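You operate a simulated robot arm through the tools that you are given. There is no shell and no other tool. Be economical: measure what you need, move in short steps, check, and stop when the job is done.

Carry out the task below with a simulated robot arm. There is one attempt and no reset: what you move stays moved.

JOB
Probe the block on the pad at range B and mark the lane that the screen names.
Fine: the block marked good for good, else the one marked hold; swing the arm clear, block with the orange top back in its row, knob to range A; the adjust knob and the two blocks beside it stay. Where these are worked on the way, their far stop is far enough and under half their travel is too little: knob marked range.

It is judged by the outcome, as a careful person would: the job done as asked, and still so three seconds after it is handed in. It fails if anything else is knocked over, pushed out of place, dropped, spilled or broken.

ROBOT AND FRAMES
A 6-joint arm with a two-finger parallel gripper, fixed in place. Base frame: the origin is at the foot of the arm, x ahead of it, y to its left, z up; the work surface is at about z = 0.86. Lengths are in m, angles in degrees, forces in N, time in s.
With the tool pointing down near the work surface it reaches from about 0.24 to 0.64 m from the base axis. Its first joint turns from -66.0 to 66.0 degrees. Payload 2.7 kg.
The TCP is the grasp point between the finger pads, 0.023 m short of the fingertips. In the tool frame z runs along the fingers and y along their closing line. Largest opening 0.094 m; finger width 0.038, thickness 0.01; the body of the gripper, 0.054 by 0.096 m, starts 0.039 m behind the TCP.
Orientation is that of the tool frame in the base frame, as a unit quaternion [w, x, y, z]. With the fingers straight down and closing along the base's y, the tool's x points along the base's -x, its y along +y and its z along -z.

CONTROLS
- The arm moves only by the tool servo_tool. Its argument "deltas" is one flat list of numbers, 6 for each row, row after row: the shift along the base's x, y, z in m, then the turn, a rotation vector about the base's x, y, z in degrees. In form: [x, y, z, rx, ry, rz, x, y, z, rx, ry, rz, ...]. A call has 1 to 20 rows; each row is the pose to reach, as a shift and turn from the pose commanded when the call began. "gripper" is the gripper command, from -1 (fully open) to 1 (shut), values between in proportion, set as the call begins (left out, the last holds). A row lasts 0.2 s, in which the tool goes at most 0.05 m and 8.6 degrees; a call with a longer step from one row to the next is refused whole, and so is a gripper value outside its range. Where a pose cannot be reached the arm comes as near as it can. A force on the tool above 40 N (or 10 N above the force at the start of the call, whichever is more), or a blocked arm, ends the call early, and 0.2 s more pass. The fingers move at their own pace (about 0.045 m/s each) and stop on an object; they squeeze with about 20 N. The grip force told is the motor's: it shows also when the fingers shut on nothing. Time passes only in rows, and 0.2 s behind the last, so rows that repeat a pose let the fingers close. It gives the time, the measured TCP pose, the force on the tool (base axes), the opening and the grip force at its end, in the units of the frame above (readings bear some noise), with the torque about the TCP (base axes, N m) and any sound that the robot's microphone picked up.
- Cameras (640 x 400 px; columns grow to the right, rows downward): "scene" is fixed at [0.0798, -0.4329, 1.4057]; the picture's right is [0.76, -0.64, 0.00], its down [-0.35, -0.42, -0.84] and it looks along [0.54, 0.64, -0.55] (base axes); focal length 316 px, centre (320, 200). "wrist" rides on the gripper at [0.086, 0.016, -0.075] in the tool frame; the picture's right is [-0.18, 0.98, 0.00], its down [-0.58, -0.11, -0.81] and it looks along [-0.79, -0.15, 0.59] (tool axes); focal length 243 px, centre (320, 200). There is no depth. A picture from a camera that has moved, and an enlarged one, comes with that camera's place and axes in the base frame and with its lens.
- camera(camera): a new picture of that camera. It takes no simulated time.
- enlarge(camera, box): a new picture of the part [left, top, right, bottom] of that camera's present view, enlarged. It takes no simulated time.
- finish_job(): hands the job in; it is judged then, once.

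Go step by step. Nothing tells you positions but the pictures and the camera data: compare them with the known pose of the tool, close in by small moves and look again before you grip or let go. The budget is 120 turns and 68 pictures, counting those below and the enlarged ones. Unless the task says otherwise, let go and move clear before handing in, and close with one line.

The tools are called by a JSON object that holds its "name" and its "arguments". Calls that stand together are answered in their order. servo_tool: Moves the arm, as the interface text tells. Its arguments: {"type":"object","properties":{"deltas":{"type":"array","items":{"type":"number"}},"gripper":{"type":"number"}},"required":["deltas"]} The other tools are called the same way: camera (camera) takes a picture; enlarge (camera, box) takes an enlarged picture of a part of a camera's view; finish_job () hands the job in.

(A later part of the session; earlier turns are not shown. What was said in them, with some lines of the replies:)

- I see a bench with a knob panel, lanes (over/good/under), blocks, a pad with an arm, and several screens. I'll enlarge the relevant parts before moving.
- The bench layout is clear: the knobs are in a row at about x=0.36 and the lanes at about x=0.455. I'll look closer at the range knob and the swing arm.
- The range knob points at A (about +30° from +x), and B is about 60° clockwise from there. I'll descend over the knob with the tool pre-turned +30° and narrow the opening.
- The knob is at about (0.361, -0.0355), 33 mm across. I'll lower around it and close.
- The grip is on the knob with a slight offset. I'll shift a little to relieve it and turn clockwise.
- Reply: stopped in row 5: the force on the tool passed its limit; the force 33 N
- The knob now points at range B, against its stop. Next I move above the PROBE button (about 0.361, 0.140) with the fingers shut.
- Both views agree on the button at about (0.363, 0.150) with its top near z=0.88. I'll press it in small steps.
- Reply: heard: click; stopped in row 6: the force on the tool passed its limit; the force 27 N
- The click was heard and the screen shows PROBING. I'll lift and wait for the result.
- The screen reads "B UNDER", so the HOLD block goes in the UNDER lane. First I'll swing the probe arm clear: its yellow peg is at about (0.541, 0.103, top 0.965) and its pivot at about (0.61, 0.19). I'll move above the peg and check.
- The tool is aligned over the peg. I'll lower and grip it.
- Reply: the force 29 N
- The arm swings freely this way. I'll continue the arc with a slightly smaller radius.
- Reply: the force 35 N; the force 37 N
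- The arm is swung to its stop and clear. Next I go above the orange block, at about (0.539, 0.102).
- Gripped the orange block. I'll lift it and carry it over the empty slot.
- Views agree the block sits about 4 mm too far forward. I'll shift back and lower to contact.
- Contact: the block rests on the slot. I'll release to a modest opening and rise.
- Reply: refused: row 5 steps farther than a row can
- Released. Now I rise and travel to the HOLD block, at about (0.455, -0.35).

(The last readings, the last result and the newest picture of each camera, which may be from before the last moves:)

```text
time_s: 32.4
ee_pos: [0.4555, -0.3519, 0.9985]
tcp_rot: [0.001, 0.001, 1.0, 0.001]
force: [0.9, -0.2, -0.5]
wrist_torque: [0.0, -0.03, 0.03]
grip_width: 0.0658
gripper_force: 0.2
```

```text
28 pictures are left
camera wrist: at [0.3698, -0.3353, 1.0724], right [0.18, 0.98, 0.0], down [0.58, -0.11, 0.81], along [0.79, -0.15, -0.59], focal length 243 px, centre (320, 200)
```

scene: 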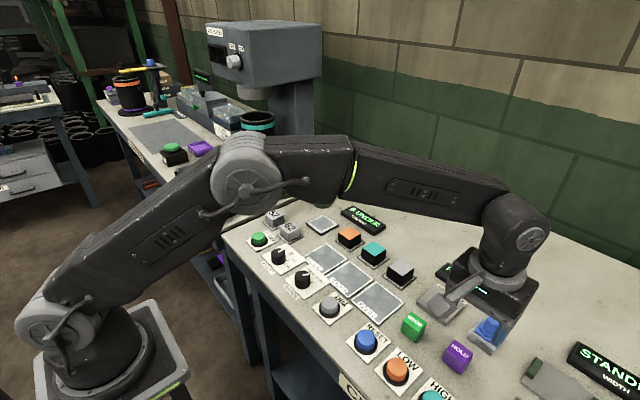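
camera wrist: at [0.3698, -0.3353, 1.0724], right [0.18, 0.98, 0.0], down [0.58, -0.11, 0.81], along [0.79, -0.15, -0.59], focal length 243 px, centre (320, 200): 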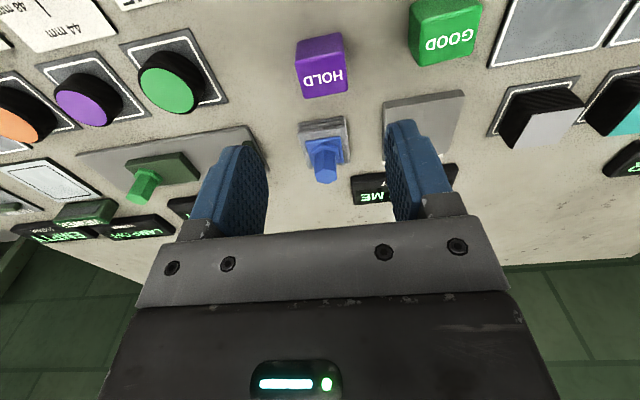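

{"name": "enlarge", "arguments": {"camera": "wrist", "box": [270, 10, 390, 130]}}

{"name": "enlarge", "arguments": {"camera": "scene", "box": [390, 290, 510, 380]}}

```text
3.33 times, centred on (330, 70) of wrist
camera zoom: at [0.3698, -0.3353, 1.0724], right [0.18, 0.98, 0.0], down [0.58, -0.11, 0.81], along [0.79, -0.15, -0.59], focal length 809 px, centre (287, 633)
```

zoom: 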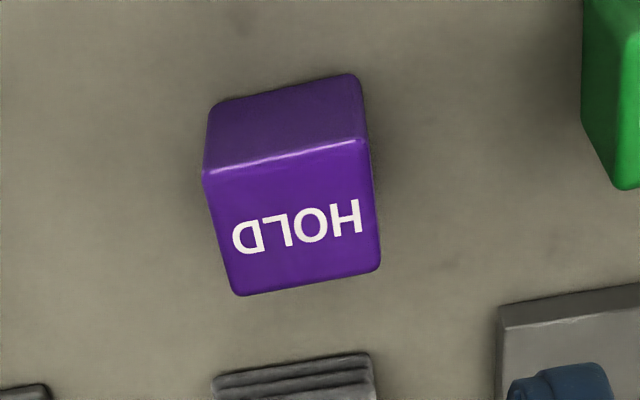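

```text
4.44 times, centred on (450, 335) of scene
camera zoom: at [0.0798, -0.4329, 1.4057], right [0.76, -0.64, 0.0], down [-0.35, -0.42, -0.84], along [0.54, 0.64, -0.55], focal length 1403 px, centre (-258, -400)
```

zoom: 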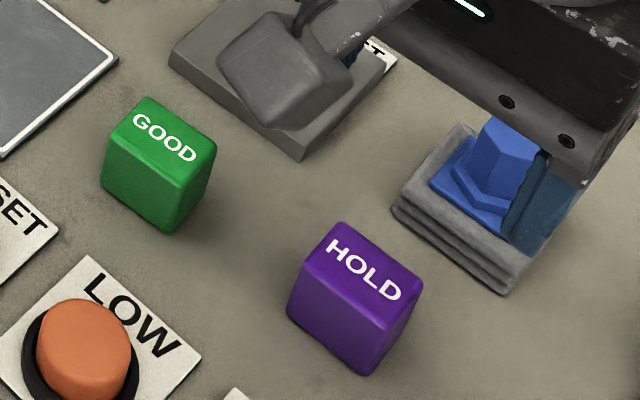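

The HOLD block is at about (0.459, -0.350), aligned with the axes. I'll lower and grip it.

{"name": "servo_tool", "arguments": {"deltas": [0.003, 0.0015, -0.04, 0, 0, 0, 0.003, 0.0015, -0.085, 0, 0, 0, 0.003, 0.0015, -0.107, 0, 0, 0]}}

{"name": "servo_tool", "arguments": {"deltas": [0, 0, 0, 0, 0, 0, 0, 0, 0, 0, 0, 0, 0, 0, 0, 0, 0, 0], "gripper": 1}}

{"name": "servo_tool", "arguments": {"deltas": [0, 0, 0.04, 0, 0, 0, 0, 0, 0.085, 0, 0, 0]}}

```text
time_s: 33.2
ee_pos: [0.4595, -0.3487, 0.8904]
tcp_rot: [0.002, 0.0, 1.0, 0.002]
force: [0.0, 0.7, 1.0]
wrist_torque: [0.01, 0.02, 0.01]
grip_width: 0.0657
gripper_force: 0.0
```

```text
time_s: 34.0
ee_pos: [0.46, -0.3482, 0.8911]
tcp_rot: [0.001, 0.0, 1.0, 0.001]
force: [0.8, 0.2, -0.4]
wrist_torque: [-0.05, 0.0, 0.01]
grip_width: 0.0353
gripper_force: 20.1
```

```text
time_s: 34.6
ee_pos: [0.4598, -0.3481, 0.9748]
tcp_rot: [0.0, 0.0, 1.0, 0.001]
force: [-0.2, 0.2, -1.0]
wrist_torque: [0.02, 0.01, -0.04]
grip_width: 0.0347
gripper_force: 19.7
```

{"name": "servo_tool", "arguments": {"deltas": [0, 0.043, 0.01, 0, 0, 0, 0, 0.086, 0.01, 0, 0, 0, 0, 0.129, 0.01, 0, 0, 0, -0.001, 0.172, 0.01, 0, 0, 0, -0.002, 0.215, 0.01, 0, 0, 0, -0.003, 0.258, 0.01, 0, 0, 0, -0.004, 0.301, 0.01, 0, 0, 0, -0.005, 0.344, 0, 0, 0, 0, -0.005, 0.344, -0.04, 0, 0, 0]}}

{"name": "enlarge", "arguments": {"camera": "scene", "box": [270, 210, 400, 310]}}

{"name": "camera", "arguments": {"camera": "wrist"}}

```text
time_s: 36.6
ee_pos: [0.4556, -0.003, 0.9348]
tcp_rot: [0.0, 0.002, 1.0, 0.002]
force: [0.5, -0.1, -0.3]
wrist_torque: [0.0, -0.02, -0.01]
grip_width: 0.0354
gripper_force: 19.8
```

```text
4.00 times, centred on (335, 260) of scene
camera zoom: at [0.0798, -0.4329, 1.4057], right [0.76, -0.64, 0.0], down [-0.35, -0.42, -0.84], along [0.54, 0.64, -0.55], focal length 1263 px, centre (260, -40)
```

zoom: 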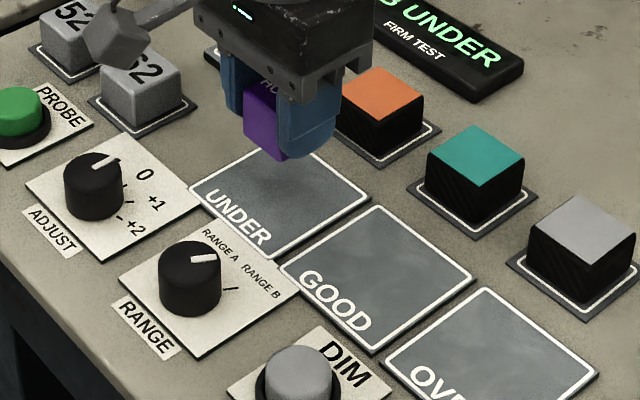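

```text
24 pictures are left
camera wrist: at [0.3681, 0.0132, 1.0094], right [0.19, 0.98, 0.0], down [0.58, -0.11, 0.81], along [0.79, -0.15, -0.59], focal length 243 px, centre (320, 200)
```

wrist: 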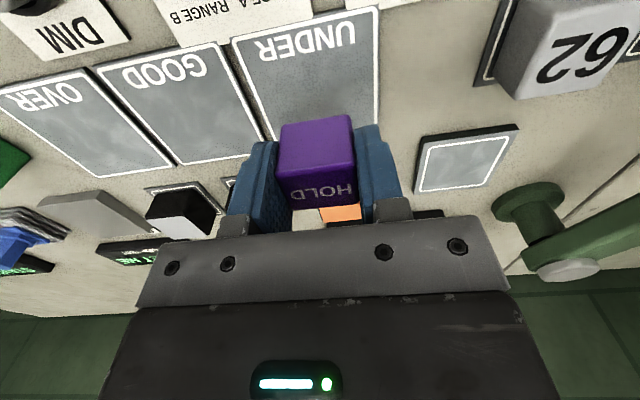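

The orange block is seated like its neighbours, and HOLD is over the UNDER lane. I'll lower it to contact.

{"name": "servo_tool", "arguments": {"deltas": [0, -0.001, -0.03, 0, 0, 0, 0, -0.001, -0.037, 0, 0, 0, 0, -0.001, -0.04, 0, 0, 0, 0, -0.001, -0.042, 0, 0, 0]}}

{"name": "enlarge", "arguments": {"camera": "scene", "box": [290, 225, 370, 285]}}

```text
time_s: 37.6
ee_pos: [0.4554, -0.005, 0.8946]
tcp_rot: [0.002, 0.0, 1.0, 0.001]
force: [-3.5, 0.6, 11.5]
wrist_torque: [-0.05, 0.15, -0.04]
grip_width: 0.035
gripper_force: 20.1
```

```text
6.67 times, centred on (330, 255) of scene
camera zoom: at [0.0795, -0.4329, 1.4058], right [0.76, -0.64, 0.0], down [-0.35, -0.42, -0.84], along [0.54, 0.64, -0.55], focal length 2105 px, centre (253, -167)
```

zoom: 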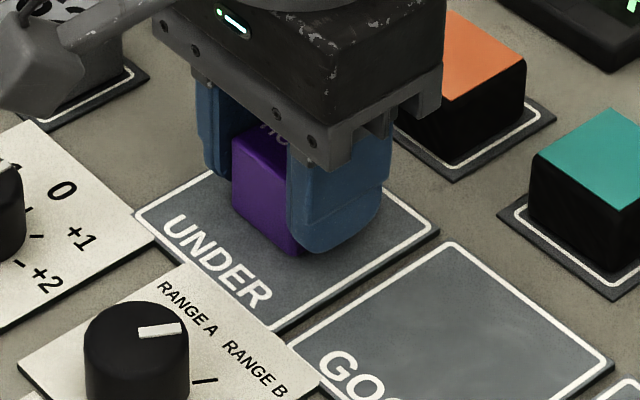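

Contact is well inside the lane. I'll release, rise, and go above the range knob with yaw -33°.

{"name": "servo_tool", "arguments": {"deltas": [0, 0, 0.001, 0, 0, 0, 0, 0, 0.002, 0, 0, 0, 0, 0, 0.002, 0, 0, 0], "gripper": -0.3}}

{"name": "servo_tool", "arguments": {"deltas": [0, 0, 0.03, 0, 0, 0, 0, 0, 0.07, 0, 0, 0, 0, 0, 0.1, 0, 0, 0, -0.025, -0.008, 0.1, 0, 0, -7, -0.05, -0.016, 0.1, 0, 0, -14, -0.07, -0.022, 0.1, 0, 0, -21, -0.0935, -0.0305, 0.09, 0, 0, -28, -0.0935, -0.0305, 0.08, 0, 0, -33]}}

{"name": "enlarge", "arguments": {"camera": "wrist", "box": [250, 0, 410, 130]}}

{"name": "enlarge", "arguments": {"camera": "scene", "box": [260, 190, 420, 310]}}

```text
time_s: 38.4
ee_pos: [0.4549, -0.0062, 0.8959]
tcp_rot: [0.001, 0.0, 1.0, 0.002]
force: [-0.7, 0.1, -0.6]
wrist_torque: [-0.01, -0.03, 0.02]
grip_width: 0.0611
gripper_force: 0.0
```

```text
time_s: 40.2
ee_pos: [0.3612, -0.0362, 0.9752]
tcp_rot: [0.002, 0.286, 0.958, 0.002]
force: [0.0, 0.5, 0.3]
wrist_torque: [0.04, 0.0, 0.03]
grip_width: 0.0611
gripper_force: 0.0
```

```text
3.08 times, centred on (330, 65) of wrist
camera zoom: at [0.2981, 0.0247, 1.0498], right [0.69, 0.72, 0.0], down [0.42, -0.41, 0.81], along [0.58, -0.56, -0.59], focal length 746 px, centre (289, 615)
```

zoom: 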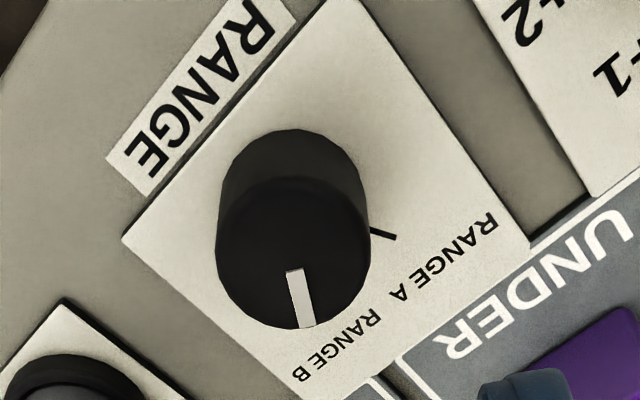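

```text
3.33 times, centred on (340, 250) of scene
camera zoom: at [0.0797, -0.4329, 1.4057], right [0.76, -0.64, 0.0], down [-0.35, -0.42, -0.84], along [0.54, 0.64, -0.55], focal length 1052 px, centre (253, 33)
```

zoom: 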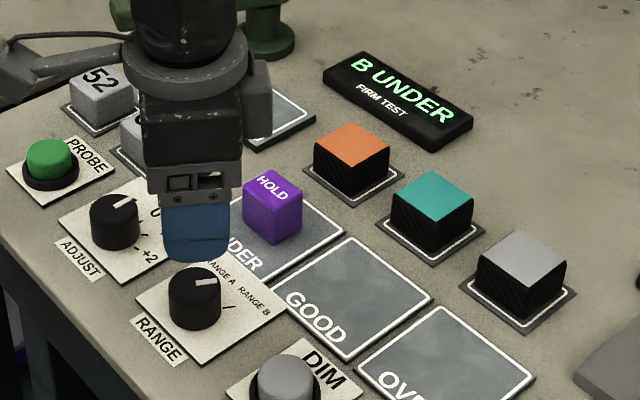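

{"name": "servo_tool", "arguments": {"deltas": [0, 0.0015, -0.04, 0, 0, 0, 0, 0.0015, -0.079, 0, 0, 0]}}

{"name": "servo_tool", "arguments": {"deltas": [0, 0, 0, 0, 0, 0, 0, 0, 0, 0, 0, 0, 0, 0, 0, 0, 0, 0], "gripper": 1}}

{"name": "servo_tool", "arguments": {"deltas": [0, 0, 0, 0, 0, 6, 0, 0, 0, 0, 0, 12, 0, 0, 0, 0, 0, 18, 0, 0, 0, 0, 0, 24, 0, 0, 0, 0, 0, 30, 0, 0, 0, 0, 0, 36, 0, 0, 0, 0, 0, 42, 0, 0, 0, 0, 0, 48, 0, 0, 0, 0, 0, 54, 0, 0, 0, 0, 0, 60, 0, 0, 0, 0, 0, 66]}}

```text
time_s: 40.8
ee_pos: [0.3616, -0.034, 0.8963]
tcp_rot: [0.001, 0.285, 0.958, 0.001]
force: [-0.2, 0.3, -0.3]
wrist_torque: [0.03, 0.03, 0.03]
grip_width: 0.061
gripper_force: 0.1
```

```text
time_s: 41.6
ee_pos: [0.3615, -0.0334, 0.8971]
tcp_rot: [0.001, 0.284, 0.959, 0.002]
force: [0.3, -1.0, -5.0]
wrist_torque: [-0.61, -0.12, 0.03]
grip_width: 0.0345
gripper_force: 45.3
```

```text
time_s: 44.0
ee_pos: [0.3623, -0.0346, 0.8962]
tcp_rot: [0.0, -0.284, 0.959, 0.002]
force: [0.8, -11.0, 3.3]
wrist_torque: [-0.65, -0.19, -0.66]
grip_width: 0.0348
gripper_force: 45.8
```

The torque shows the stop is reached at range A. I'll release, rise, swing clear and check everything.

{"name": "servo_tool", "arguments": {"deltas": [0, 0, 0, 0, 0, 0, 0, 0, 0, 0, 0, 0], "gripper": -0.3}}

{"name": "servo_tool", "arguments": {"deltas": [0, 0, 0.04, 0, 0, 0, 0, 0, 0.08, 0, 0, 0, 0, 0, 0.12, 0, 0, 0, -0.02, 0, 0.16, 0, 0, 0, -0.04, 0, 0.2, 0, 0, 0, -0.06, 0, 0.24, 0, 0, 0]}}

{"name": "camera", "arguments": {"camera": "scene"}}

{"name": "enlarge", "arguments": {"camera": "scene", "box": [240, 190, 400, 310]}}

```text
time_s: 44.6
ee_pos: [0.3621, -0.035, 0.8963]
tcp_rot: [0.0, -0.285, 0.959, 0.003]
force: [0.1, 0.1, -0.2]
wrist_torque: [-0.01, -0.01, 0.01]
grip_width: 0.0611
gripper_force: 0.0
```

```text
time_s: 46.0
ee_pos: [0.3017, -0.034, 1.138]
tcp_rot: [0.0, -0.283, 0.959, 0.003]
force: [-0.5, -0.3, 0.4]
wrist_torque: [0.01, -0.03, -0.01]
grip_width: 0.0613
gripper_force: 0.0
```

```text
20 pictures are left
```

scene: 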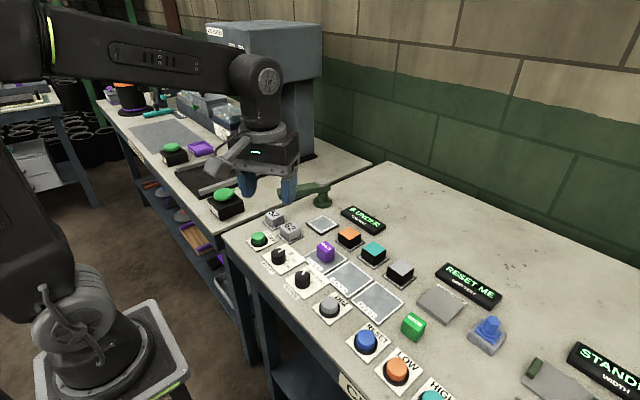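

```text
3.33 times, centred on (320, 250) of scene
camera zoom: at [0.0798, -0.4329, 1.4057], right [0.76, -0.64, 0.0], down [-0.35, -0.42, -0.84], along [0.54, 0.64, -0.55], focal length 1052 px, centre (320, 33)
```

zoom: 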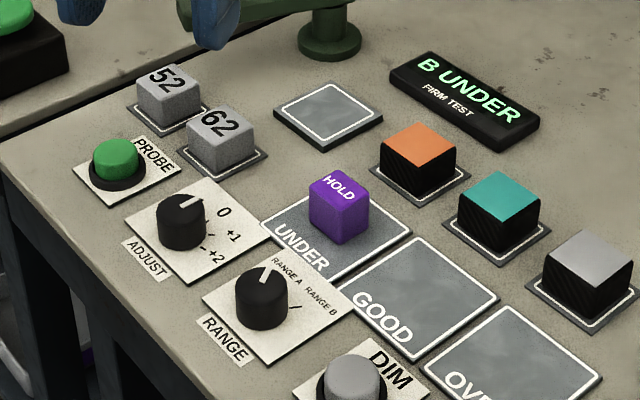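

Everything is in place: the knob is at A, the probe arm is clear, orange is back in its row, HOLD is in the UNDER lane, and the adjust knob and the 52/62 blocks are untouched. I'm handing it in.

{"name": "finish_job", "arguments": {}}

```text
The job is handed in.
```

The range B probe read UNDER, so I put the HOLD block in the UNDER lane, swung the probe arm clear, returned the orange-topped block to its row and set the range knob back to A.
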